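You operate a simulated robot arm through the tools that you are given. There is no shell and no other tool. Be economical: measure what you need, move in short steps, check, and stop when the job is done.

The job below is to be done with a simulated robot arm. You get a single attempt, and the scene is never put back.

## Task
Wipe the smear under the punnet slide with the blue pad from the drawer.
Fine: pad back, drawer shut, slide out again. Where these are worked on the way, their far stop is far enough and under half their travel is too little: punnet slide. What is to be rubbed or washed off counts as gone when no trace of it is left.

The check looks at the end state, three seconds after you hand in, the way a careful person would. Anything else that was tipped, shoved, dropped, spilled or broken makes it a failure.

## Robot
A 7-joint arm with a three-finger gripper on a trunk, on a base that drives. Base frame: it is fixed to the floor where the robot stands at the start and does not move with it; the origin is under the middle of the robot, x ahead of it, y to its left, z up; the surface under the hand at the start is at about z = 0.783. Units: m, degrees, N and s.
Its first joint turns from -166.0 to 166.0 degrees. Places, roughly: inside of the small drawer [0.6, 0.1, 0.8]; punnet slide [0.8, -0.1, 0.8]; seat on the punnet slide [0.8, -0.1, 0.8]; small drawer [0.6, 0.1, 0.8]; smear [0.8, -0.1, 0.8]. Payload 2.69 kg.
Tool frame: the origin (TCP) lies between the finger pads and is the grasp point; the fingertips stand 0.029 m ahead of it; z points along the fingers, y is the line along which they close. Largest opening 0.12 m; the body of the gripper starts 0.078 m behind the TCP.
Orientation is that of the tool frame in the base frame, as a unit quaternion [x, y, z, w]. With the fingers straight down and closing along the base's y, the tool's x points along the base's -x, its y along +y and its z along -z.

## Interface
- The arm moves only by the tool arm_command. Its argument "rows" is text: rows parted by semicolons, each of 7 numbers parted by spaces: the shift along the tool's x, y, z in m, then the turn, a rotation vector about the tool's x, y, z in degrees, then the opening, from 0 (shut) to 1 (fully open). In form: dx dy dz rx ry rz grip; .... A call has 1 to 8 rows; each row is the pose to reach, as a shift and turn from the pose commanded when the call began, along the tool's axes at that moment. Rows are played at 5 a second. More than 0.05 m and 8.6 degrees between two rows, or a gripper value outside its range, and nothing of the call is played. A pose out of reach is approached as far as the arm can. The call stops where the force on the tool passes 40 N (or 10 N more than at its start, if that is more) or the arm is blocked; 0.2 s more then pass. The fingers move at their own pace and stop on an object; they squeeze with about 30 N. The grip force told is the motor's: it shows also when the fingers shut on nothing. Time passes only in rows, and 0.2 s behind the last, so rows that repeat a pose let the fingers close. The reply holds the time, the measured pose of the TCP, the force on the tool along the base axes, the opening and the grip force, in the units named above and with some noise, with the torque about the TCP (base axes, N m) and any sound that the robot's microphone picked up, and new pictures: "pictures" is both (left out), scene, wrist or none.
- Cameras (640 x 400 px; columns grow to the right, rows downward): "scene" is now at [0.2621, 0.1664, 1.414]; the picture's right is [-0.30, -0.96, 0.00], its down [-0.73, 0.23, -0.64] and it looks along [0.61, -0.19, -0.77] (base axes); focal length 293 px, centre (320, 200). "wrist" rides on the gripper at [0.063, 0, -0.104] in the tool frame; the picture's right is [0.00, 1.00, 0.00], its down [-0.83, 0.00, -0.56] and it looks along [-0.56, 0.00, 0.83] (tool axes); focal length 275 px, centre (320, 200). There is no depth. A picture from a camera that has moved, and an enlarged one, comes with that camera's place and axes in the base frame and with its lens.
- lift_body(by): slides the trunk up (or, below 0, down) by that many m; the arm and the scene camera ride with it, the base frame stays. It gives what a move gives, with no picture.
- drive_base(legs): drives the robot by 1 to 6 legs, each [ahead, left, turn to the left] in m, m and degrees, along the robot's own axes; the way and the turn of a leg run together, so that a leg with both is an arc; at most 1.5 m and 180 degrees a leg. The arm and the cameras ride along, it lands a little off, and it stops where it bumps. It gives what a move gives, and a new picture of the scene camera.
- pan_tilt(pan, tilt): turns the head with the scene camera to pan (to the left, within 143 degrees either way) and tilt (down, from -29 to 69), counted from straight ahead of the robot. It gives what a move gives, and a new picture of the scene camera.
- zoom(camera, box): a new picture of the part [left, top, right, bottom] of that camera's present view, enlarged. The clock stands still meanwhile.
- job_done(): hands the job in; it is judged then, once.

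Go step by step. Nothing tells you exact positions but the pictures and the camera data: compare them with the known pose of the tool, close in by small moves and look again before you grip or let go. The budget is 120 turns and 260 pictures, counting those below and the enlarged ones. Unless the task says otherwise, let go and move clear before handing in, and close with one line.

The tools are called after "Emit:" as a command line: name --argument value ..., lists and objects as JSON in quotes. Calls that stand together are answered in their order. arm_command: Moves the arm, as the interface text tells. Its arguments: {"type":"object","properties":{"rows":{"type":"string"},"pictures":{"type":"string","enum":["both","scene","wrist","none"]}},"required":["rows"]} The other tools are called the same way: lift_body (by) slides the trunk up or down; drive_base (legs) drives the base; pan_tilt (pan, tilt) turns the head that bears the scene camera; zoom (camera, box) takes an enlarged picture of a part of a camera's view; job_done () hands the job in.

At the start:

```text
t: 0.0
ee_pos: [0.5849, -0.0274, 1.1025]
tcp_rot: [0.0, 1.0, 0.0, -0.001]
force: [0.8, 0.5, 0.9]
ft_torque: [0.0, -0.02, 0.0]
width: 0.1202
grasp_force: 0.1
trunk travel left (down, up): [-0.425, 0.161]
robot x, y, heading: [-0.0006, 0.0041, 0.1]
head pan, tilt: [-17.2, 50.0]
```

scene: 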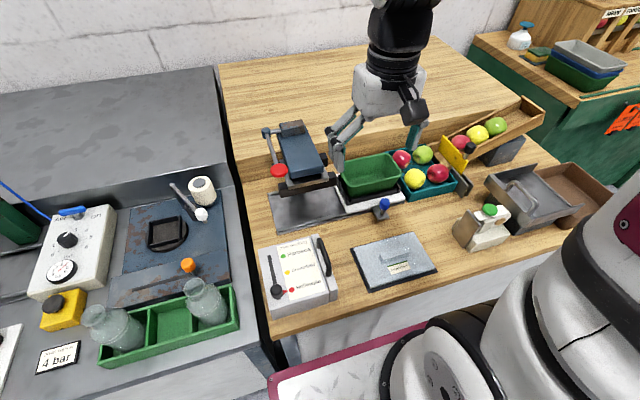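
wrist: 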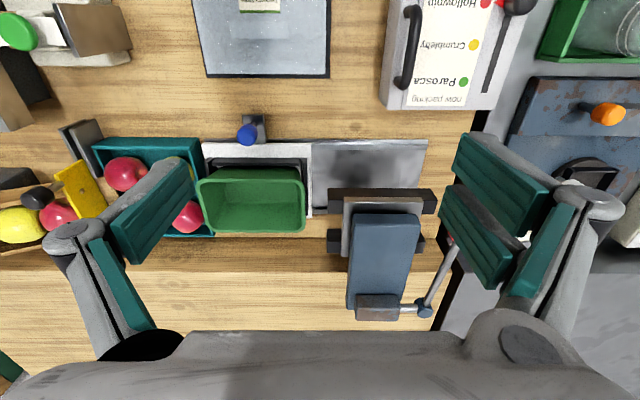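

I see a bench with a slide carrying a green punnet, a press-like device, a drawer to the right in the scene picture (apparently open?), and various panels. I'll enlarge the pictures first.

Emit:
zoom --camera "scene" --box '[240, 100, 480, 250]'

Emit:
zoom --camera "scene" --box '[340, 170, 600, 300]'

Emit:
zoom --camera "wrist" --box '[180, 60, 480, 330]'

```text
2.67 times, centred on (360, 175) of scene
camera zoom: at [0.2621, 0.1664, 1.414], right [-0.3, -0.96, 0.0], down [-0.73, 0.23, -0.64], along [0.61, -0.19, -0.77], focal length 780 px, centre (213, 267)
```

zoom: 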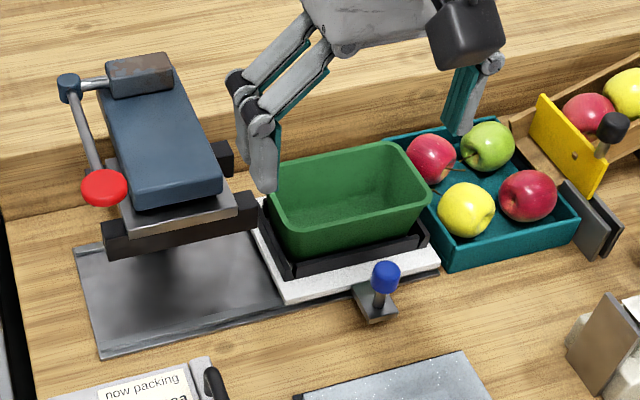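

```text
2.46 times, centred on (470, 235) of scene
camera zoom: at [0.2621, 0.1664, 1.414], right [-0.3, -0.96, 0.0], down [-0.73, 0.23, -0.64], along [0.61, -0.19, -0.77], focal length 720 px, centre (-49, 114)
```

zoom: 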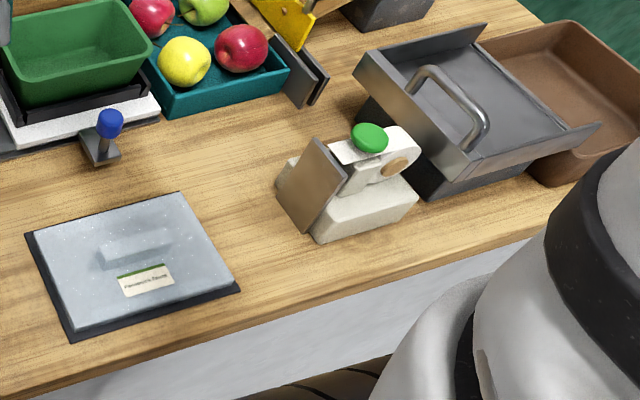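

```text
1.48 times, centred on (330, 195) of wrist
camera zoom: at [0.5225, -0.0268, 1.2073], right [0.0, 1.0, 0.0], down [0.83, 0.0, 0.56], along [0.56, 0.0, -0.83], focal length 408 px, centre (305, 207)
```

zoom: 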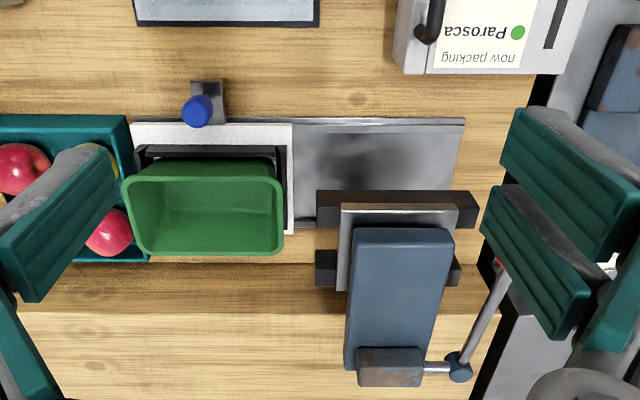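

The slide's carriage sits at about (0.73, -0.13), so the smear is likely beneath it, and the white "now packing" box at about (0.55, 0.13) is likely the small drawer. I'll look closer at both.

Emit:
zoom --camera "scene" --box '[240, 220, 360, 330]'

Emit:
zoom --camera "scene" --box '[250, 110, 350, 230]'

Emit:
arm_command --rows "0.05 0.05 0 0 0 0 1; 0.1 0.1 0 0 0 0 1" --pictures "both"

```text
3.64 times, centred on (300, 275) of scene
camera zoom: at [0.2621, 0.1664, 1.414], right [-0.3, -0.96, 0.0], down [-0.73, 0.23, -0.64], along [0.61, -0.19, -0.77], focal length 1064 px, centre (393, -73)
```

zoom: 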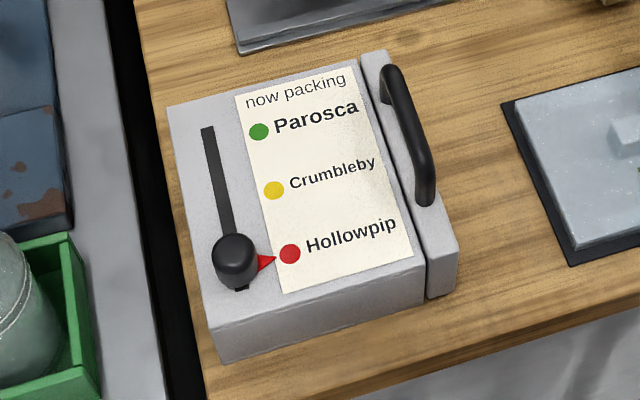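

```text
3.33 times, centred on (300, 170) of scene
camera zoom: at [0.2621, 0.1664, 1.414], right [-0.3, -0.96, 0.0], down [-0.73, 0.23, -0.64], along [0.61, -0.19, -0.77], focal length 975 px, centre (387, 300)
```

zoom: 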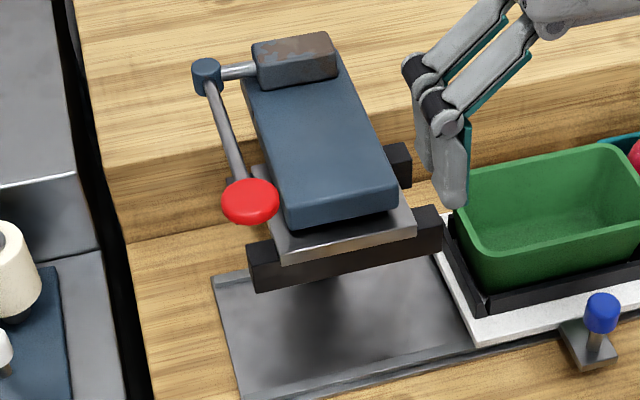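

```text
refused: row 1 steps farther than a row can; nothing moved
```

The drawer is the box's slab on its -y side with a black handle. I move the hand for a clearer look at it and at the press.

Emit:
zoom --camera "wrist" --box '[360, 0, 540, 120]'

Emit:
arm_command --rows "0.03 0.03 0 0 0 0 1; 0.06 0.06 0 0 0 0 1; 0.09 0.06 0 0 0 0 1; 0.12 0.06 0 0 0 0 1" --pictures "both"

```text
3.33 times, centred on (450, 60) of wrist
camera zoom: at [0.5225, -0.0268, 1.2073], right [0.0, 1.0, 0.0], down [0.83, 0.0, 0.56], along [0.56, 0.0, -0.83], focal length 918 px, centre (-113, 667)
```

zoom: 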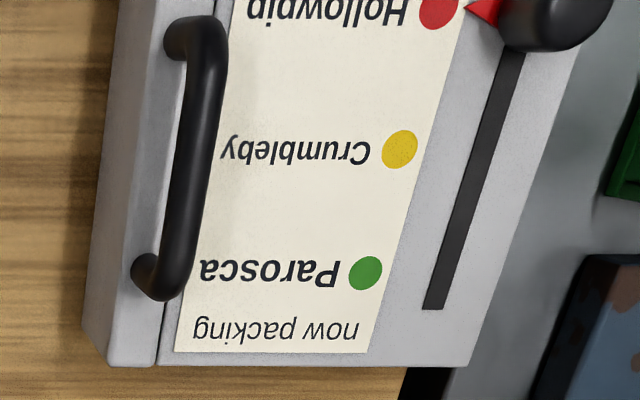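

```text
t: 1.0
ee_pos: [0.464, 0.0343, 1.1023]
tcp_rot: [-0.001, 1.0, 0.0, -0.001]
force: [1.1, -0.3, 0.0]
ft_torque: [0.03, 0.05, 0.0]
width: 0.1199
grasp_force: 0.0
trunk travel left (down, up): [-0.425, 0.161]
robot x, y, heading: [-0.0008, -0.0001, 0.1]
head pan, tilt: [-17.2, 50.0]
camera scene: at [0.2625, 0.1664, 1.4139], right [-0.3, -0.96, 0.0], down [-0.73, 0.23, -0.64], along [0.61, -0.19, -0.77], focal length 293 px, centre (320, 200)
camera wrist: at [0.4019, 0.0338, 1.2082], right [0.0, 1.0, 0.0], down [0.83, 0.0, 0.56], along [0.56, 0.0, -0.83], focal length 275 px, centre (320, 200)
```

scene: 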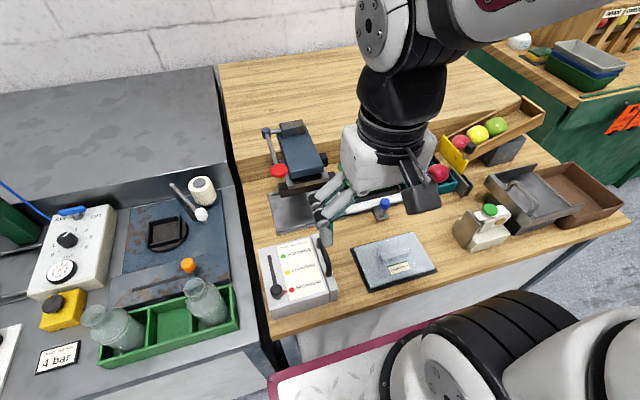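
wrist: 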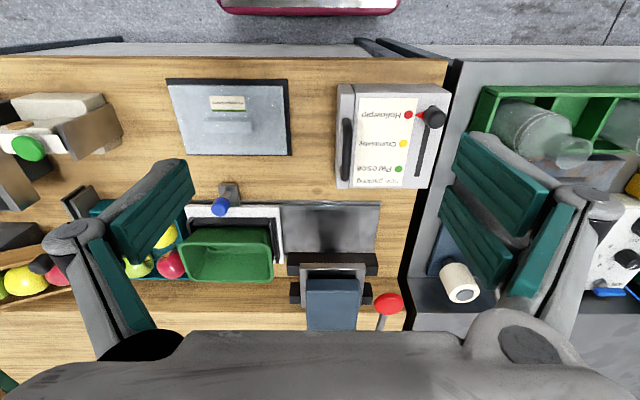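

The drawer handle stands up on the slab at about (0.545, 0.07, 0.874), and the punnet (top about 0.864) should clear the press bars (about 0.90). Next a closer look at the knob and drawer before touching them.

Emit:
zoom --camera "wrist" --box '[180, 180, 420, 330]'

Emit:
zoom --camera "wrist" --box '[310, 70, 470, 200]'

```text
2.67 times, centred on (300, 255) of wrist
camera zoom: at [0.4019, 0.0338, 1.2082], right [0.0, 1.0, 0.0], down [0.83, 0.0, 0.56], along [0.56, 0.0, -0.83], focal length 734 px, centre (373, 53)
```

zoom: 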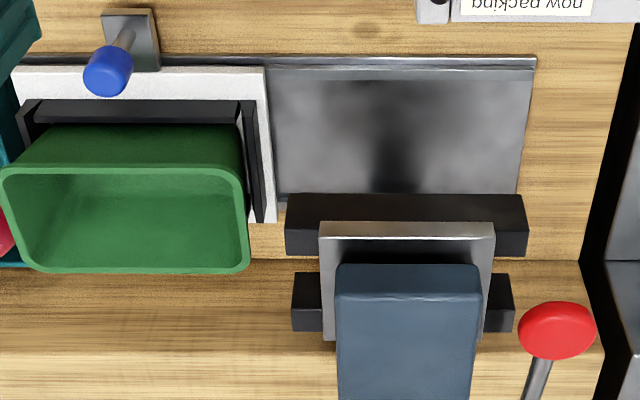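

```text
3.08 times, centred on (390, 135) of wrist
camera zoom: at [0.4019, 0.0338, 1.2082], right [0.0, 1.0, 0.0], down [0.83, 0.0, 0.56], along [0.56, 0.0, -0.83], focal length 847 px, centre (105, 400)
```

zoom: 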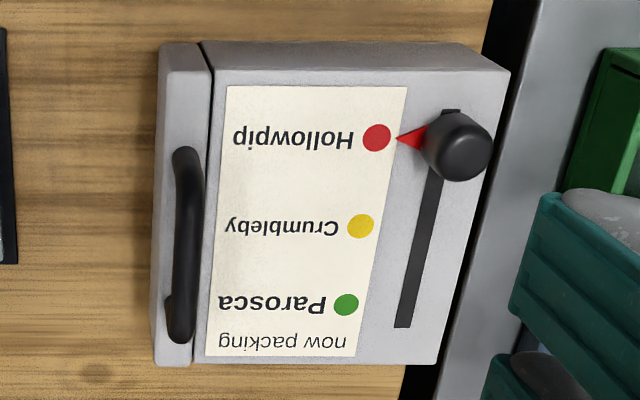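

Knob at about (0.656, -0.125, 0.848). The drawer handle is at the near edge of reach, so I'll back the base a little.

Emit:
drive_base --legs '[[-0.08, 0, 0]]'

```text
t: 2.1
ee_pos: [0.384, 0.0344, 1.1027]
tcp_rot: [-0.001, 1.0, -0.001, 0.0]
force: [-0.2, -0.8, 0.0]
ft_torque: [0.03, -0.04, 0.01]
width: 0.12
grasp_force: 0.1
trunk travel left (down, up): [-0.425, 0.161]
robot x, y, heading: [-0.0811, 0.001, 0.2]
head pan, tilt: [-17.2, 50.0]
camera scene: at [0.1807, 0.1667, 1.4139], right [-0.29, -0.96, 0.0], down [-0.73, 0.23, -0.64], along [0.61, -0.19, -0.77], focal length 293 px, centre (320, 200)
```

scene: 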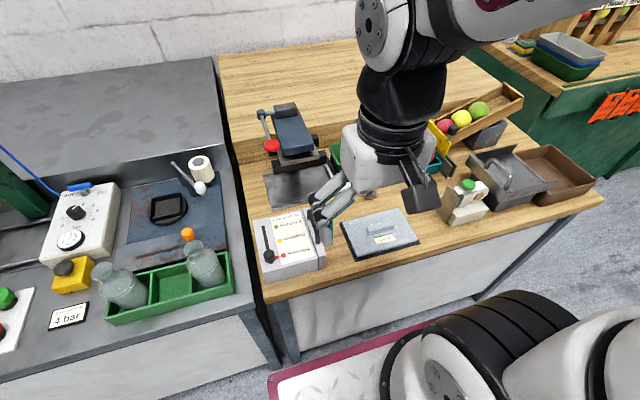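

Base is 8 cm back. Moving the hand above the slide's knob.

Emit:
arm_command --rows "-0.04 -0.027 0 0 0 0 1; -0.08 -0.055 0.0 0 0 0 0.8; -0.12 -0.08 0.02 0 0 0 0.5; -0.155 -0.105 0.04 0 0 0 0.5; -0.19 -0.13 0.06 0 0 0 0.5; -0.22 -0.15 0.08 0 0 0 0.5; -0.25 -0.16 0.1 0 0 0 0.5; -0.272 -0.16 0.12 0 0 0 0.5"

```text
refused: row 3 steps farther than a row can; nothing moved
```

Emit:
arm_command --rows "-0.038 -0.024 0 0 0 0 1; -0.076 -0.048 0.0 0 0 0 0.8; -0.112 -0.07 0.02 0 0 0 0.5; -0.147 -0.092 0.04 0 0 0 0.5; -0.182 -0.114 0.06 0 0 0 0.5; -0.217 -0.136 0.08 0 0 0 0.5; -0.25 -0.157 0.1 0 0 0 0.5; -0.272 -0.16 0.12 0 0 0 0.5"

```text
t: 3.9
ee_pos: [0.6572, -0.1249, 0.9852]
tcp_rot: [-0.001, 1.0, 0.001, 0.001]
force: [-0.4, 0.3, 0.4]
ft_torque: [-0.06, -0.02, -0.01]
width: 0.06
grasp_force: 0.0
trunk travel left (down, up): [-0.425, 0.161]
robot x, y, heading: [-0.0844, 0.0013, 0.2]
head pan, tilt: [-17.2, 50.0]
camera scene: at [0.1803, 0.1667, 1.414], right [-0.29, -0.96, 0.0], down [-0.73, 0.23, -0.64], along [0.61, -0.19, -0.77], focal length 293 px, centre (320, 200)
camera wrist: at [0.5937, -0.1248, 1.0888], right [-0.01, 1.0, 0.0], down [0.83, 0.01, 0.56], along [0.56, 0.0, -0.83], focal length 275 px, centre (320, 200)
```

scene: 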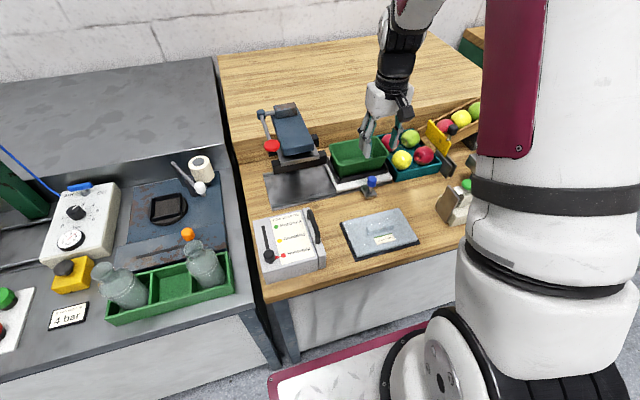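
wrist: 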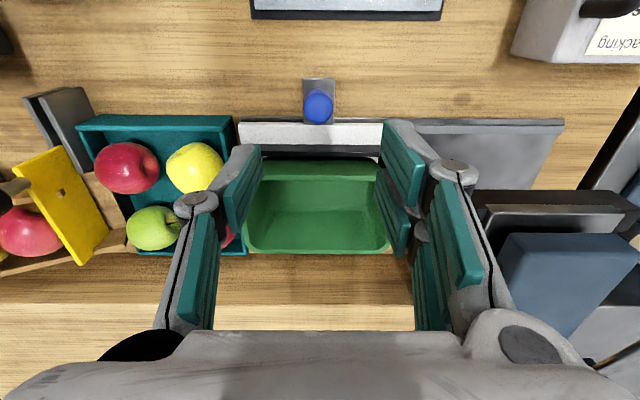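

Knob is right under the hand. Descending around it.

Emit:
arm_command --rows "0 0 0.04 0 0 0 0.5; 0 0 0.08 0 0 0 0.5; 0 0 0.11 0 0 0 0.5; 0 0 0.135 0 0 0 0.5; 0 0 0.135 0 0 0 0.5"

```text
t: 5.1
ee_pos: [0.6564, -0.1252, 0.849]
tcp_rot: [-0.002, 1.0, 0.0, -0.001]
force: [-0.4, 0.3, -0.1]
ft_torque: [0.02, 0.0, 0.01]
width: 0.06
grasp_force: 0.0
trunk travel left (down, up): [-0.425, 0.161]
robot x, y, heading: [-0.0786, -0.0013, 0.2]
head pan, tilt: [-17.2, 50.0]
camera scene: at [0.1806, 0.1667, 1.414], right [-0.29, -0.96, 0.0], down [-0.73, 0.23, -0.64], along [0.61, -0.19, -0.77], focal length 293 px, centre (320, 200)
camera wrist: at [0.5936, -0.1244, 0.9527], right [-0.01, 1.0, 0.0], down [0.83, 0.01, 0.56], along [0.56, 0.0, -0.83], focal length 275 px, centre (320, 200)
```

scene: 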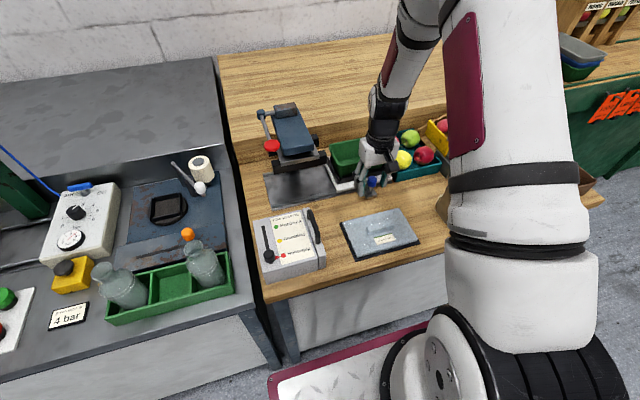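
wrist: 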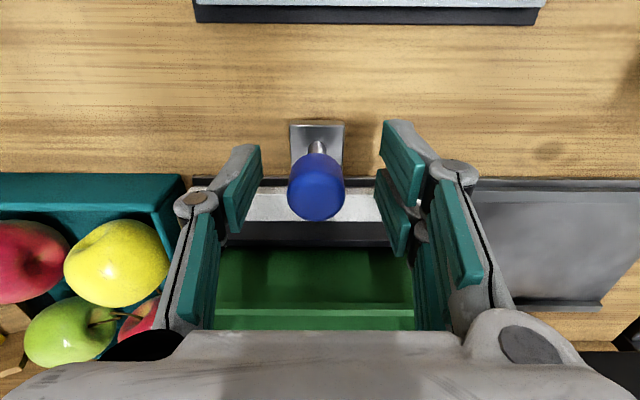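

Gripping the knob and pushing toward +y.

Emit:
arm_command --rows "0 0 0 0 0 0 0; 0 0 0 0 0 0 0; 0 0.02 0 0 0 0 0; 0 0.04 0 0 0 0 0; 0 0.06 0 0 0 0 0; 0 0.08 0 0 0 0 0"

```text
t: 6.5
ee_pos: [0.6571, -0.0458, 0.8481]
tcp_rot: [-0.001, 1.0, 0.0, -0.001]
force: [5.4, -0.5, -13.2]
ft_torque: [0.22, 0.15, 0.05]
width: 0.0244
grasp_force: 44.8
trunk travel left (down, up): [-0.425, 0.161]
robot x, y, heading: [-0.08, -0.0024, -0.0]
head pan, tilt: [-17.2, 50.0]
camera scene: at [0.1815, 0.1665, 1.4138], right [-0.29, -0.96, 0.0], down [-0.73, 0.23, -0.64], along [0.61, -0.19, -0.77], focal length 293 px, centre (320, 200)
camera wrist: at [0.5939, -0.0461, 0.9532], right [-0.01, 1.0, 0.0], down [0.83, 0.01, 0.56], along [0.56, 0.0, -0.83], focal length 275 px, centre (320, 200)
```

scene: 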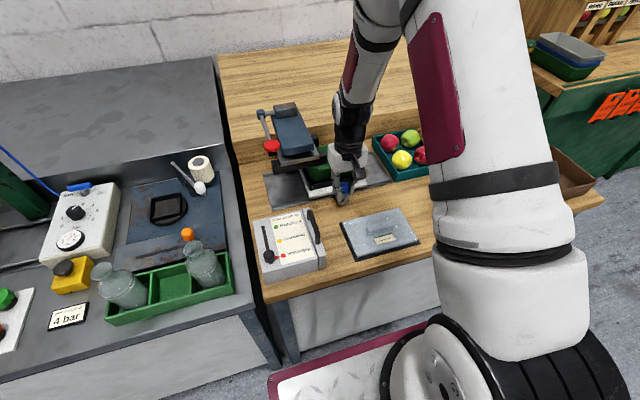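
wrist: 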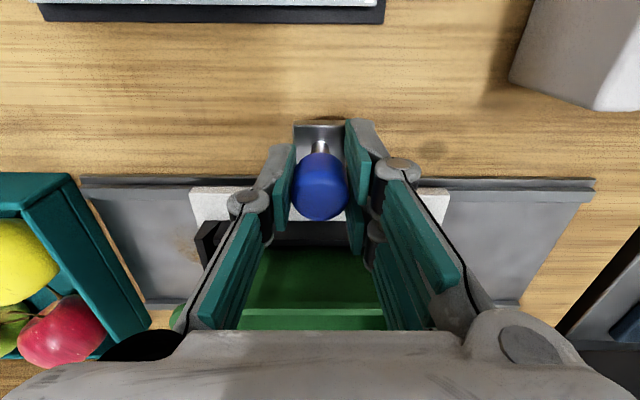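

The carriage moves and a brownish trace appears at left. Continuing to the far stop.

Emit:
arm_command --rows "0 0.02 0 0 0 0 0; 0 0.04 0 0 0 0 0; 0 0.055 0 0 0 0 0; 0 0.07 0 0 0 0 0; 0 0.085 0 0 0 0 0; 0 0.1 0 0 0 0 0"

```text
t: 7.9
ee_pos: [0.6559, 0.0543, 0.8485]
tcp_rot: [-0.001, 1.0, -0.001, -0.001]
force: [7.3, -3.1, -26.9]
ft_torque: [0.05, 0.11, 0.16]
width: 0.0246
grasp_force: 44.7
trunk travel left (down, up): [-0.425, 0.161]
robot x, y, heading: [-0.0783, -0.0011, -0.1]
head pan, tilt: [-17.2, 50.0]
camera scene: at [0.1819, 0.1666, 1.4137], right [-0.29, -0.96, 0.0], down [-0.73, 0.23, -0.64], along [0.61, -0.19, -0.77], focal length 293 px, centre (320, 200)
camera wrist: at [0.5941, 0.0539, 0.9536], right [-0.01, 1.0, 0.0], down [0.83, 0.01, 0.55], along [0.55, 0.0, -0.83], focal length 275 px, centre (320, 200)
```

scene: 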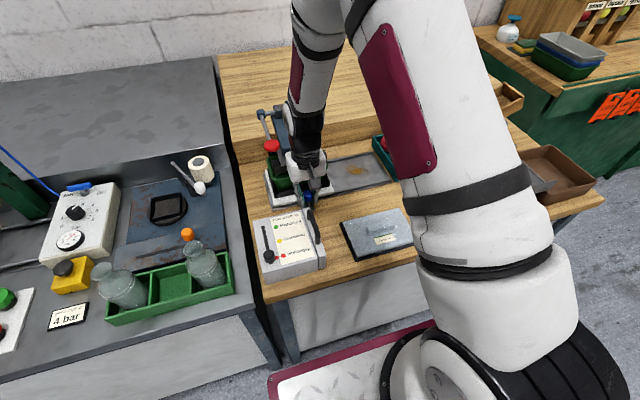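
wrist: 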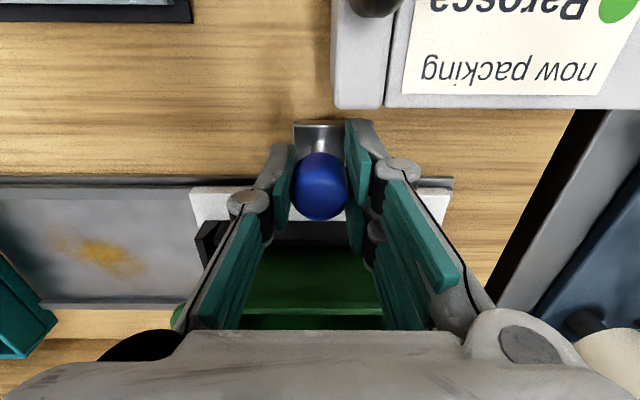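

Smear seen at about (0.76, -0.12). I push a little more to find the far stop.

Emit:
arm_command --rows "0 0.008 0 0 0 0 0; 0 0.016 0 0 0 0 0; 0 0.024 0 0 0 0 0"

```text
t: 8.3
ee_pos: [0.6552, 0.0551, 0.8494]
tcp_rot: [0.003, 1.0, -0.004, -0.001]
force: [3.8, -4.0, -9.0]
ft_torque: [0.07, -0.12, 0.04]
width: 0.0245
grasp_force: 44.9
trunk travel left (down, up): [-0.425, 0.161]
robot x, y, heading: [-0.0772, -0.0004, 0.0]
head pan, tilt: [-17.2, 50.0]
stopped in row 2: the force on the tool passed its limit at 44 N (the readings are from after the stop); the commanded pose is now the measured one
camera scene: at [0.1811, 0.1661, 1.4141], right [-0.29, -0.96, 0.0], down [-0.73, 0.23, -0.64], along [0.61, -0.19, -0.77], focal length 293 px, centre (320, 200)
camera wrist: at [0.5941, 0.0553, 0.9537], right [0.0, 1.0, -0.01], down [0.83, 0.0, 0.55], along [0.55, -0.01, -0.83], focal length 275 px, centre (320, 200)
```

scene: 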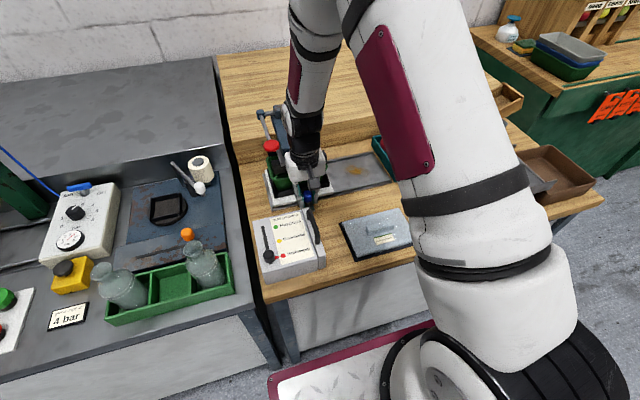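
wrist: 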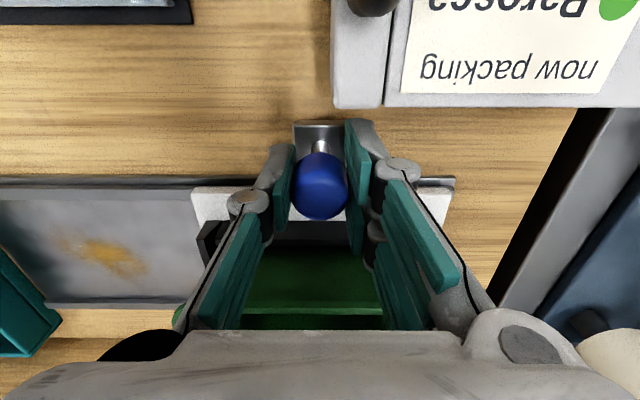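

Far stop reached (18 cm travel). Releasing and rising, then over to the drawer handle.

Emit:
arm_command --rows "0 0 0 0 0 0 0.45; 0 0 0 0 0 0 0.45; 0 0 -0.04 0 0 0 0.45; 0 0 -0.08 0 0 0 0.45; 0 0 -0.12 0 0 0 0.45; 0.035 0.005 -0.14 0 0 0 0.45; 0.07 0.01 -0.15 0 0 0 0.45; 0.102 0.014 -0.15 0 0 0 0.45"

```text
t: 10.1
ee_pos: [0.5547, 0.0709, 0.9993]
tcp_rot: [0.004, 1.0, -0.004, -0.002]
force: [-0.3, 0.5, 0.3]
ft_torque: [0.01, 0.04, 0.02]
width: 0.0539
grasp_force: 0.0
trunk travel left (down, up): [-0.425, 0.161]
robot x, y, heading: [-0.0837, -0.0032, 0.1]
head pan, tilt: [-17.2, 50.0]
camera scene: at [0.1811, 0.1662, 1.4139], right [-0.29, -0.96, 0.0], down [-0.73, 0.23, -0.64], along [0.61, -0.19, -0.77], focal length 293 px, centre (320, 200)
camera wrist: at [0.4924, 0.0719, 1.1036], right [0.0, 1.0, -0.01], down [0.83, 0.0, 0.55], along [0.55, -0.01, -0.83], focal length 275 px, centre (320, 200)
```

scene: 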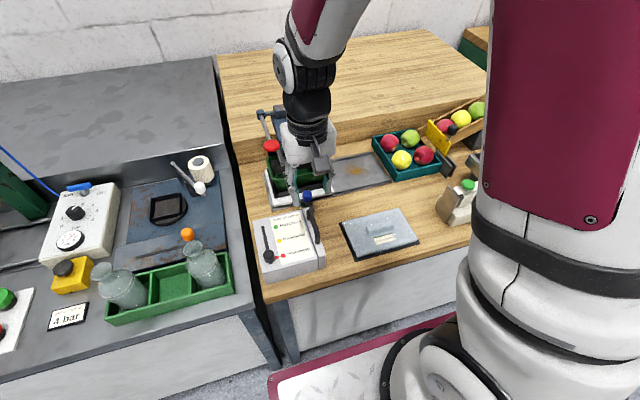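
wrist: 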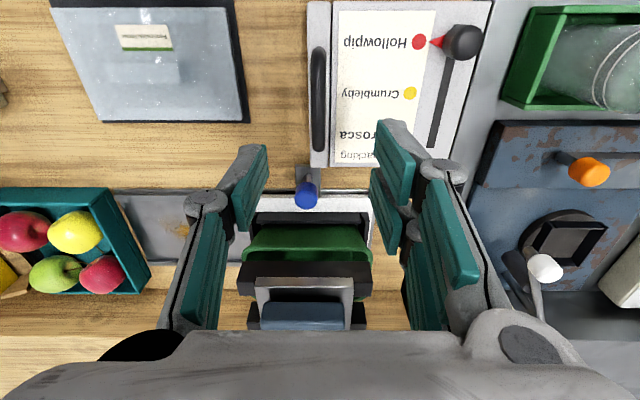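

Handle centred at about (0.55, 0.068). Descending carefully.

Emit:
arm_command --rows "0.003 -0.003 0.04 0 0 0 0.45; 0.003 -0.003 0.08 0 0 0 0.45; 0.003 -0.003 0.1 0 0 0 0.45; 0.003 -0.003 0.115 0 0 0 0.45"

Emit:
zoom --camera "scene" --box '[240, 130, 360, 290]'

```text
t: 11.1
ee_pos: [0.551, 0.066, 0.8852]
tcp_rot: [0.003, 1.0, -0.003, -0.002]
force: [-1.0, -0.6, 0.7]
ft_torque: [0.0, 0.0, 0.02]
width: 0.0538
grasp_force: 0.1
trunk travel left (down, up): [-0.425, 0.161]
robot x, y, heading: [-0.0819, -0.0015, 0.1]
head pan, tilt: [-17.2, 50.0]
camera scene: at [0.1805, 0.1662, 1.414], right [-0.29, -0.96, 0.0], down [-0.73, 0.23, -0.64], along [0.61, -0.19, -0.77], focal length 293 px, centre (320, 200)
camera wrist: at [0.489, 0.0674, 0.99], right [0.0, 1.0, -0.01], down [0.83, 0.0, 0.55], along [0.55, -0.01, -0.83], focal length 275 px, centre (320, 200)
```

scene: 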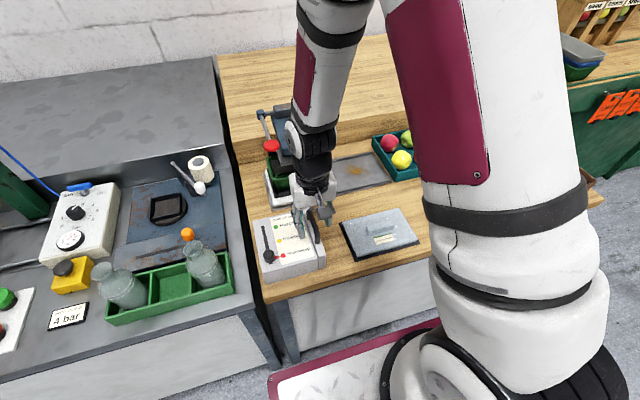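
wrist: 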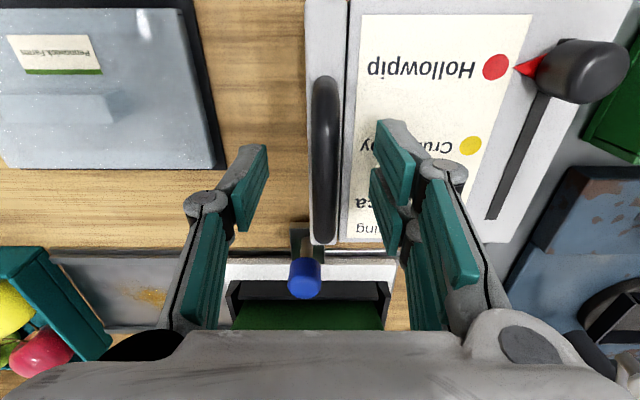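

```text
2.50 times, centred on (300, 210) of scene
camera zoom: at [0.1805, 0.1662, 1.414], right [-0.29, -0.96, 0.0], down [-0.73, 0.23, -0.64], along [0.61, -0.19, -0.77], focal length 732 px, centre (370, 175)
```

zoom: 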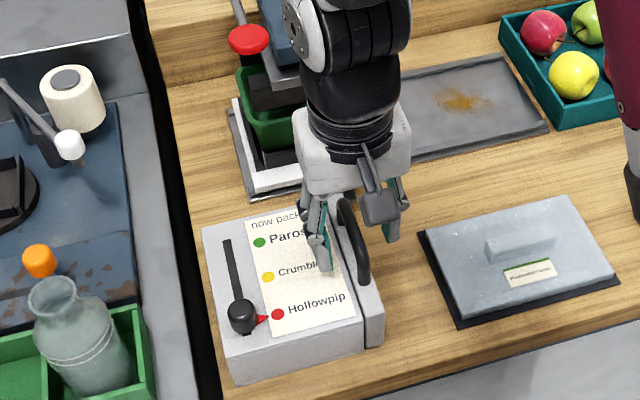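

Handle lies between the fingers; a little lower, then close.

Emit:
arm_command --rows "0 0.002 0.006 0 0 0 0.45; 0 0.002 0.011 0 0 0 0.45; 0 0.002 0.011 0 0 0 0; 0 0.002 0.011 0 0 0 0; 0 0.002 0.011 0 0 0 0" --pictures "wrist"

```text
t: 12.3
ee_pos: [0.5517, 0.0682, 0.8755]
tcp_rot: [0.002, 1.0, -0.004, -0.001]
force: [-0.8, -2.5, 1.1]
ft_torque: [0.02, -0.27, 0.36]
width: 0.01
grasp_force: 37.2
trunk travel left (down, up): [-0.425, 0.161]
robot x, y, heading: [-0.081, -0.0043, 0.0]
head pan, tilt: [-17.2, 50.0]
camera wrist: at [0.4888, 0.0698, 0.9793], right [0.0, 1.0, -0.01], down [0.83, 0.0, 0.55], along [0.55, -0.01, -0.83], focal length 275 px, centre (320, 200)
```

wrist: 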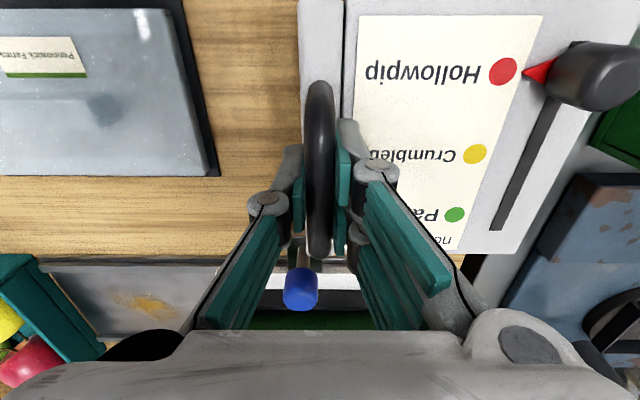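

Grip holds. Pulling the drawer 4 cm toward -y first, minding the flat board beyond it (edge at y ≈ -0.01).

Emit:
arm_command --rows "0 -0.01 0 0 0 0 0; 0 -0.02 0 0 0 0 0; 0 -0.03 0 0 0 0 0; 0 -0.04 0 0 0 0 0"

Emit:
zoom --camera "scene" --box '[240, 180, 430, 300]'

```text
t: 13.3
ee_pos: [0.5509, 0.0279, 0.8737]
tcp_rot: [0.004, 1.0, -0.004, 0.0]
force: [1.4, 0.5, -1.1]
ft_torque: [-0.01, -0.87, 0.32]
width: 0.0102
grasp_force: 37.6
trunk travel left (down, up): [-0.425, 0.161]
robot x, y, heading: [-0.0823, 0.0005, -0.1]
head pan, tilt: [-17.2, 50.0]
camera scene: at [0.1808, 0.1664, 1.4139], right [-0.29, -0.96, 0.0], down [-0.73, 0.23, -0.64], along [0.61, -0.19, -0.77], focal length 293 px, centre (320, 200)
camera wrist: at [0.4887, 0.0292, 0.9792], right [0.0, 1.0, -0.01], down [0.83, 0.0, 0.55], along [0.55, -0.01, -0.83], focal length 275 px, centre (320, 200)
```

scene: 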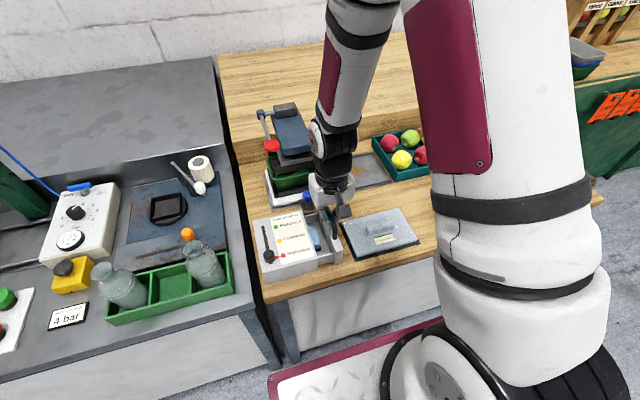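
wrist: 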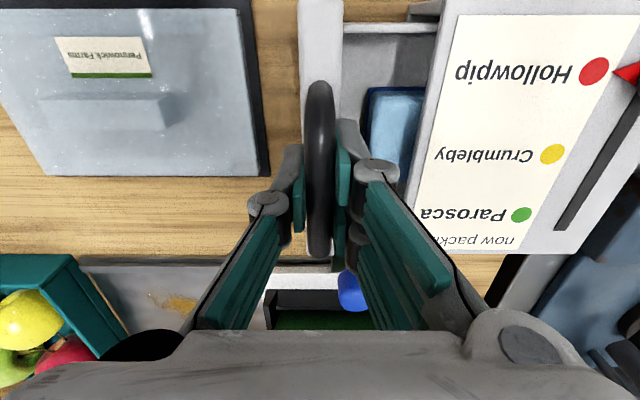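

```text
3.33 times, centred on (335, 240) of scene
camera zoom: at [0.1808, 0.1664, 1.4139], right [-0.29, -0.96, 0.0], down [-0.73, 0.23, -0.64], along [0.61, -0.19, -0.77], focal length 975 px, centre (270, 67)
```

zoom: 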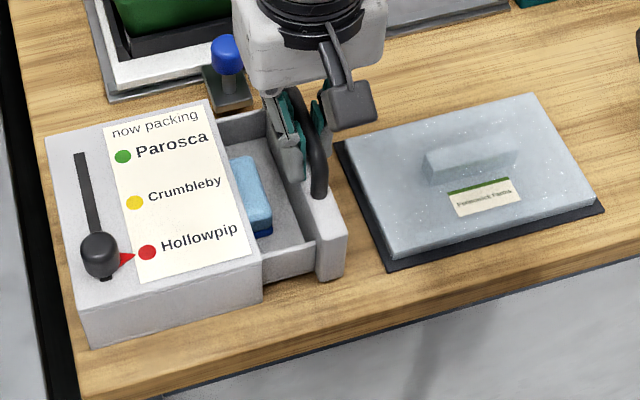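

The blue pad is in the drawer. I judge about 2 cm remain before the board, so I pull 1 cm more and check.

Emit:
arm_command --rows "0 -0.005 0 0 0 0 0; 0 -0.01 0 0 0 0 0" --pictures "wrist"

Emit:
zoom --camera "wrist" --box '[220, 0, 440, 200]'

Emit:
zoom --camera "scene" --box '[290, 200, 390, 280]'

```text
t: 13.9
ee_pos: [0.5513, 0.0188, 0.8746]
tcp_rot: [0.003, 1.0, -0.004, -0.001]
force: [4.6, -0.5, 2.7]
ft_torque: [0.0, 0.08, 0.39]
width: 0.01
grasp_force: 37.8
trunk travel left (down, up): [-0.425, 0.161]
robot x, y, heading: [-0.0851, -0.0011, -0.0]
head pan, tilt: [-17.2, 50.0]
camera wrist: at [0.4887, 0.0198, 0.9792], right [0.0, 1.0, -0.01], down [0.83, 0.0, 0.55], along [0.55, -0.01, -0.83], focal length 275 px, centre (320, 200)
```

wrist: 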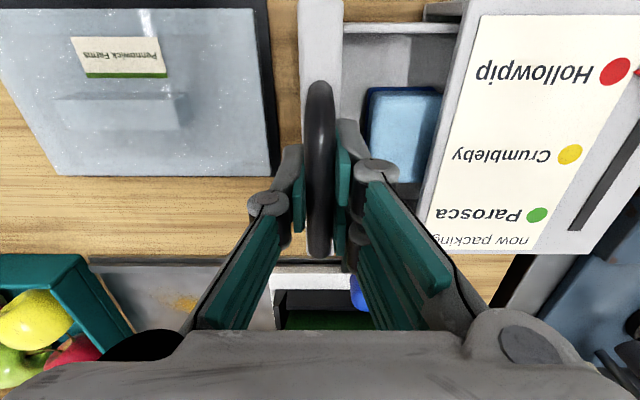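

```text
2.00 times, centred on (330, 100) of wrist
camera zoom: at [0.4887, 0.0198, 0.9792], right [0.0, 1.0, -0.01], down [0.83, 0.0, 0.55], along [0.55, -0.01, -0.83], focal length 551 px, centre (300, 400)
```

zoom: 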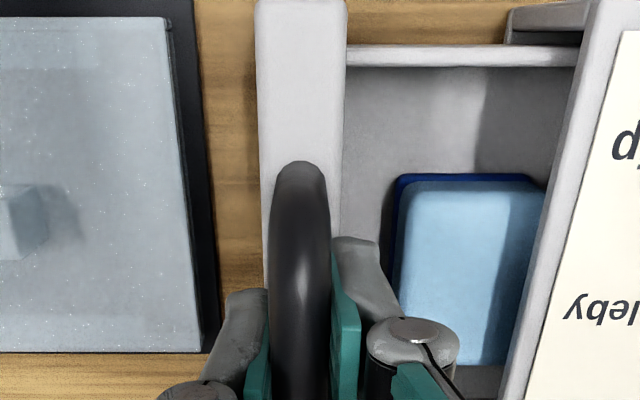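

```text
5.00 times, centred on (340, 240) of scene
camera zoom: at [0.1808, 0.1663, 1.4139], right [-0.29, -0.96, 0.0], down [-0.73, 0.23, -0.64], along [0.61, -0.19, -0.77], focal length 1463 px, centre (220, 0)
```

zoom: 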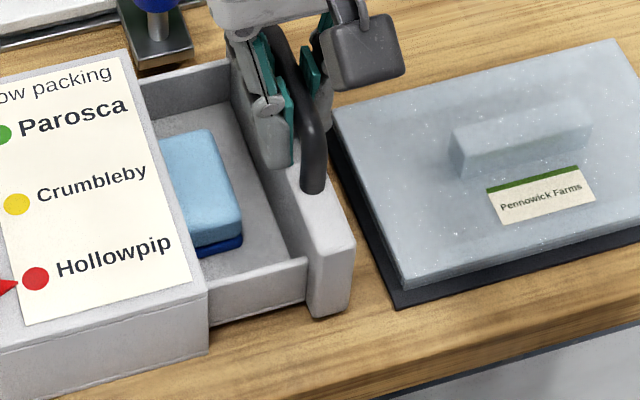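

About 2 cm of clearance is left; pulling 1.2 cm more.

Emit:
arm_command --rows "0 -0.006 0 0 0 0 0; 0 -0.012 0 0 0 0 0" --pictures "wrist"

Emit:
zoom --camera "wrist" --box '[220, 0, 440, 200]'

```text
t: 14.5
ee_pos: [0.5523, 0.0076, 0.8755]
tcp_rot: [0.002, 1.0, -0.003, -0.001]
force: [6.2, 0.0, 0.6]
ft_torque: [-0.01, -0.19, 0.36]
width: 0.0102
grasp_force: 37.1
trunk travel left (down, up): [-0.425, 0.161]
robot x, y, heading: [-0.0828, -0.0008, 0.3]
head pan, tilt: [-17.2, 50.0]
camera wrist: at [0.4886, 0.0082, 0.9792], right [0.0, 1.0, -0.01], down [0.83, 0.0, 0.55], along [0.55, -0.01, -0.83], focal length 275 px, centre (320, 200)
```

wrist: 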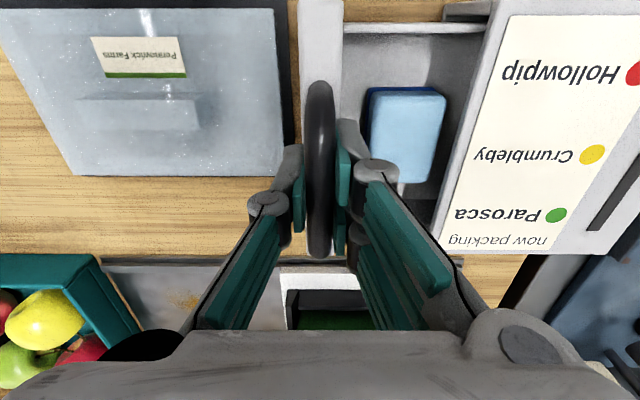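

```text
2.00 times, centred on (330, 100) of wrist
camera zoom: at [0.4886, 0.0082, 0.9792], right [0.0, 1.0, -0.01], down [0.83, 0.0, 0.55], along [0.55, -0.01, -0.83], focal length 551 px, centre (300, 400)
```

zoom: 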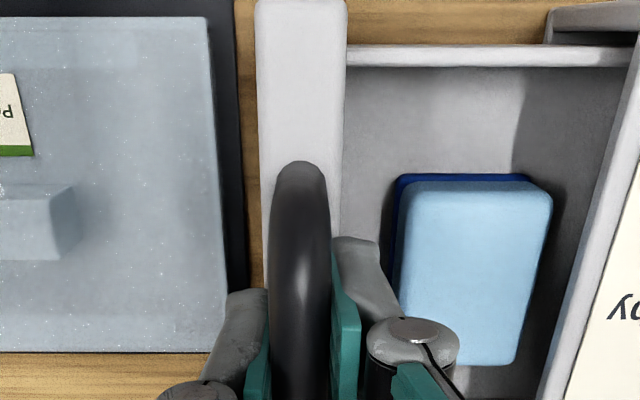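

Pad now fully exposed at about (0.55, 0.06). I release the handle and rise, then turn the hand to grip the pad along x.

Emit:
arm_command --rows "0 0 0 0 0 0 0.3; 0 0 0 0 0 0 0.3; 0 0 -0.03 0 0 0 0.3; 0 0 -0.06 0 0 0 0.4; 0 0.01 -0.09 0 0 -8 0.5; 0 0.02 -0.1 0 0 -16 0.6; 0 0.03 -0.1 0 0 -24 0.6; 0 0.04 -0.1 0 0 -32 0.6" --pictures "none"

Emit:
arm_command --rows "0 0 0 0 0 -8 0.6; 0 0 0 0 0 -16 0.6; 0 0 0 0 0 -24 0.6; 0 0 0 0 0 -32 0.6; 0 0 0 0 0 -40 0.6; 0 0 0 0 0 -48 0.6; 0 0 0 0 0 -56 0.6; 0 0 0 0 0 -58 0.6"

```text
t: 16.3
ee_pos: [0.5514, 0.0477, 0.974]
tcp_rot: [-0.274, 0.962, -0.003, -0.003]
force: [0.4, -0.2, 0.7]
ft_torque: [0.0, 0.0, 0.02]
width: 0.0719
grasp_force: 0.0
trunk travel left (down, up): [-0.425, 0.161]
robot x, y, heading: [-0.0823, -0.0023, -0.0]
head pan, tilt: [-17.2, 50.0]
```

```text
t: 18.1
ee_pos: [0.5509, 0.0465, 0.9747]
tcp_rot: [-0.705, 0.709, -0.001, -0.003]
force: [0.6, -0.8, 0.2]
ft_torque: [0.01, 0.0, -0.03]
width: 0.0719
grasp_force: 0.0
trunk travel left (down, up): [-0.425, 0.161]
robot x, y, heading: [-0.0808, -0.0011, -0.0]
head pan, tilt: [-17.2, 50.0]
camera scene: at [0.1807, 0.1663, 1.414], right [-0.29, -0.96, 0.0], down [-0.73, 0.23, -0.64], along [0.61, -0.19, -0.77], focal length 293 px, centre (320, 200)
camera wrist: at [0.5519, -0.015, 1.0789], right [-1.0, 0.0, 0.0], down [0.0, 0.84, 0.55], along [0.0, 0.55, -0.84], focal length 275 px, centre (320, 200)
```

scene: 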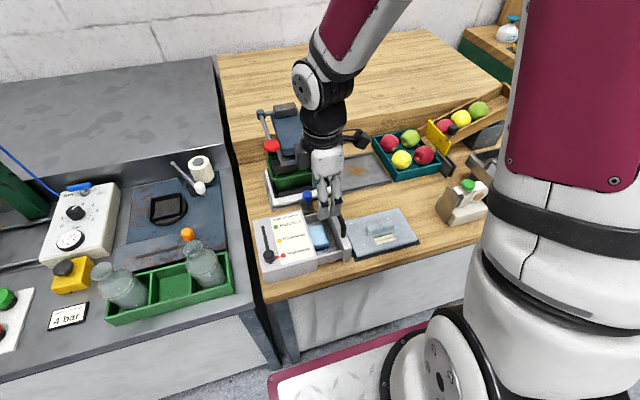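
wrist: 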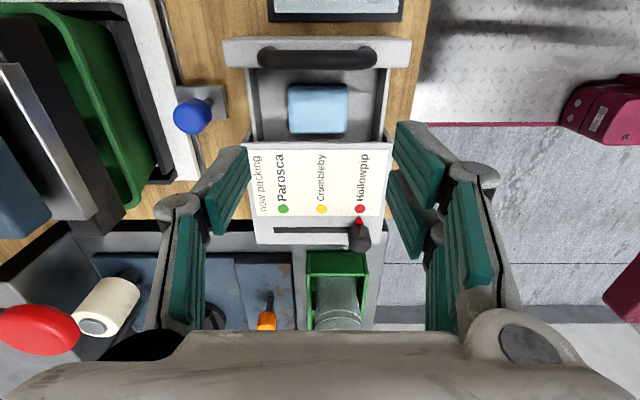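

Pad centred at about (0.553, 0.053). Descending to just over the pad with straddling fingers.

Emit:
arm_command --rows "-0.0065 -0.002 0.04 0 0 0 0.62; -0.0065 -0.002 0.08 0 0 0 0.62; -0.0065 -0.002 0.11 0 0 0 0.62; -0.0065 -0.002 0.115 0 0 0 0.62" --pictures "both"

Emit:
zoom --camera "scene" --box '[260, 180, 380, 280]'

```text
t: 19.1
ee_pos: [0.5537, 0.0533, 0.8565]
tcp_rot: [-0.705, 0.71, -0.002, -0.004]
force: [0.3, -0.2, -1.1]
ft_torque: [0.02, 0.0, 0.01]
width: 0.0742
grasp_force: 0.0
trunk travel left (down, up): [-0.425, 0.161]
robot x, y, heading: [-0.0824, -0.0024, -0.1]
head pan, tilt: [-17.2, 50.0]
camera scene: at [0.1806, 0.1662, 1.414], right [-0.29, -0.96, 0.0], down [-0.73, 0.23, -0.64], along [0.61, -0.19, -0.77], focal length 293 px, centre (320, 200)
camera wrist: at [0.554, -0.0096, 0.9618], right [-1.0, 0.0, 0.0], down [0.0, 0.84, 0.55], along [0.0, 0.55, -0.84], focal length 275 px, centre (320, 200)
```

scene: 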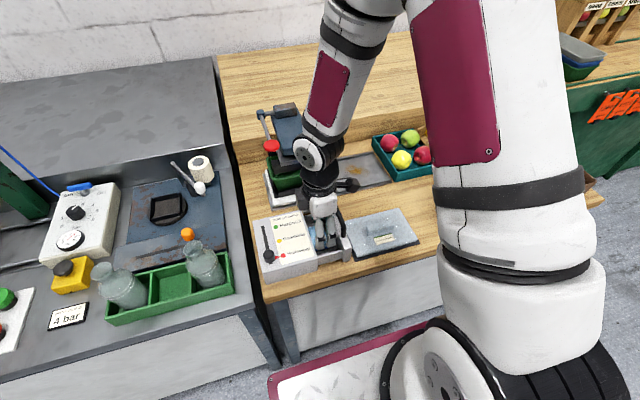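
wrist: 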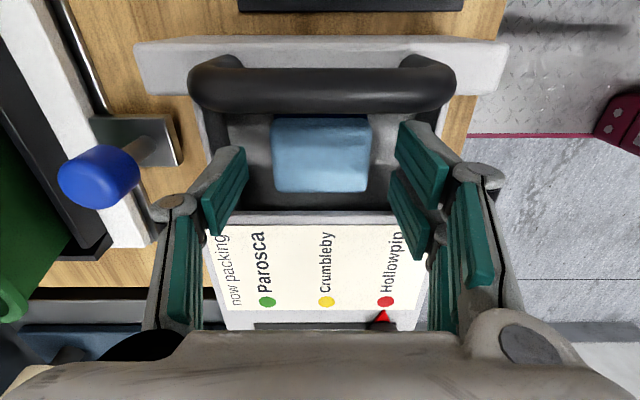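

```text
4.00 times, centred on (320, 230) of scene
camera zoom: at [0.1806, 0.1662, 1.414], right [-0.29, -0.96, 0.0], down [-0.73, 0.23, -0.64], along [0.61, -0.19, -0.77], focal length 1170 px, centre (320, 80)
```

zoom: 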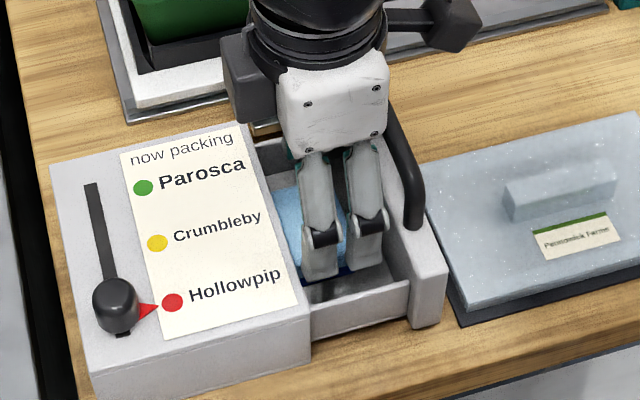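

Pad top at about z 0.826. Lowering to TCP 0.834 and gripping.

Emit:
arm_command --rows "0 0 0.012 0 0 0 0.62; 0 0 0.022 0 0 0 0.62; 0 0 0.022 0 0 0 0; 0 0 0.022 0 0 0 0; 0 0 0.022 0 0 0 0" --pictures "wrist"

```text
t: 20.3
ee_pos: [0.5541, 0.0523, 0.8363]
tcp_rot: [-0.705, 0.71, -0.002, -0.003]
force: [-0.1, -0.3, 0.2]
ft_torque: [0.0, 0.0, -0.02]
width: 0.0551
grasp_force: 29.9
trunk travel left (down, up): [-0.425, 0.161]
robot x, y, heading: [-0.0816, 0.0012, 0.1]
head pan, tilt: [-17.2, 50.0]
camera wrist: at [0.554, -0.0098, 0.9408], right [-1.0, 0.0, 0.0], down [0.0, 0.84, 0.55], along [0.0, 0.55, -0.84], focal length 275 px, centre (320, 200)
```

wrist: 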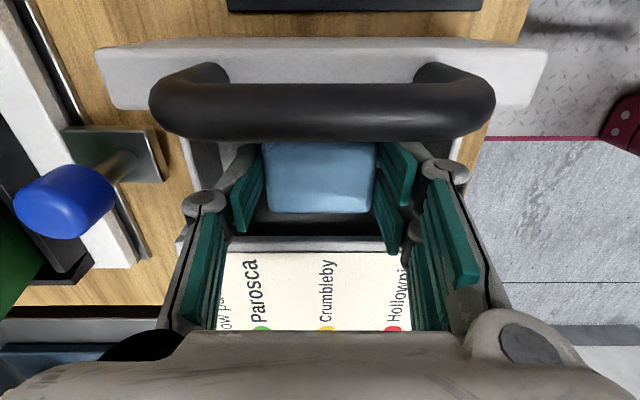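

Pad is gripped. Lifting straight up.

Emit:
arm_command --rows "0 0 -0.02 0 0 0 0; 0 0 -0.05 0 0 0 0; 0 0 -0.09 0 0 0 0; 0 0 -0.13 0 0 0 0"

Emit:
zoom --camera "scene" --box '[280, 130, 400, 250]'

```text
t: 21.3
ee_pos: [0.5544, 0.0531, 0.9667]
tcp_rot: [-0.705, 0.709, -0.001, -0.004]
force: [1.2, 0.2, -1.4]
ft_torque: [0.02, 0.04, 0.01]
width: 0.0552
grasp_force: 29.9
trunk travel left (down, up): [-0.425, 0.161]
robot x, y, heading: [-0.0787, 0.0006, -0.0]
head pan, tilt: [-17.2, 50.0]
camera scene: at [0.1811, 0.1663, 1.4139], right [-0.29, -0.96, 0.0], down [-0.73, 0.23, -0.64], along [0.61, -0.19, -0.77], focal length 293 px, centre (320, 200)
camera wrist: at [0.5557, -0.0095, 1.071], right [-1.0, 0.0, 0.0], down [0.0, 0.84, 0.55], along [0.0, 0.55, -0.84], focal length 275 px, centre (320, 200)
```

scene: 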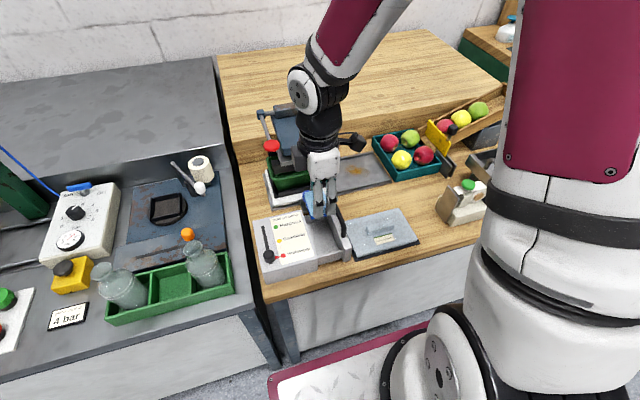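
wrist: 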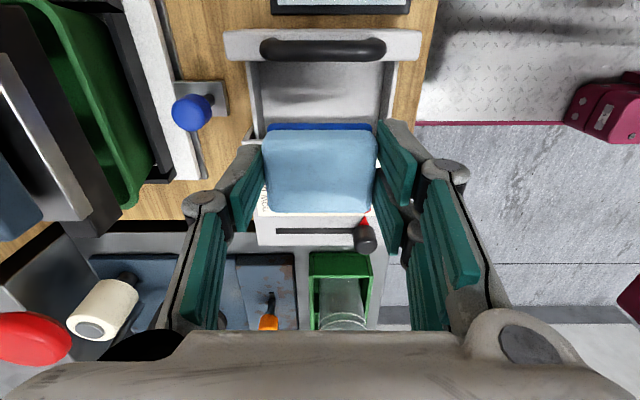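

```text
3.33 times, centred on (340, 190) of scene
camera zoom: at [0.1811, 0.1663, 1.4139], right [-0.29, -0.96, 0.0], down [-0.73, 0.23, -0.64], along [0.61, -0.19, -0.77], focal length 975 px, centre (253, 233)
```

zoom: 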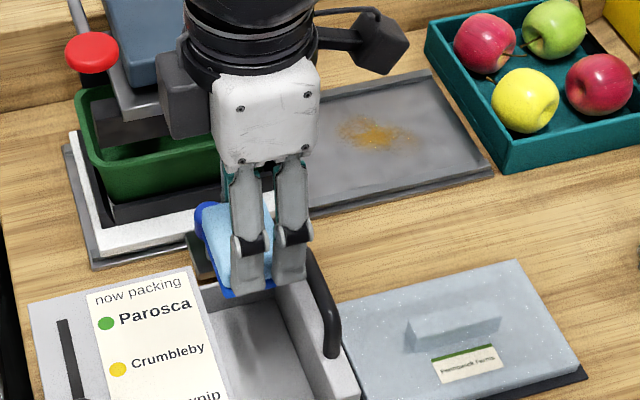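

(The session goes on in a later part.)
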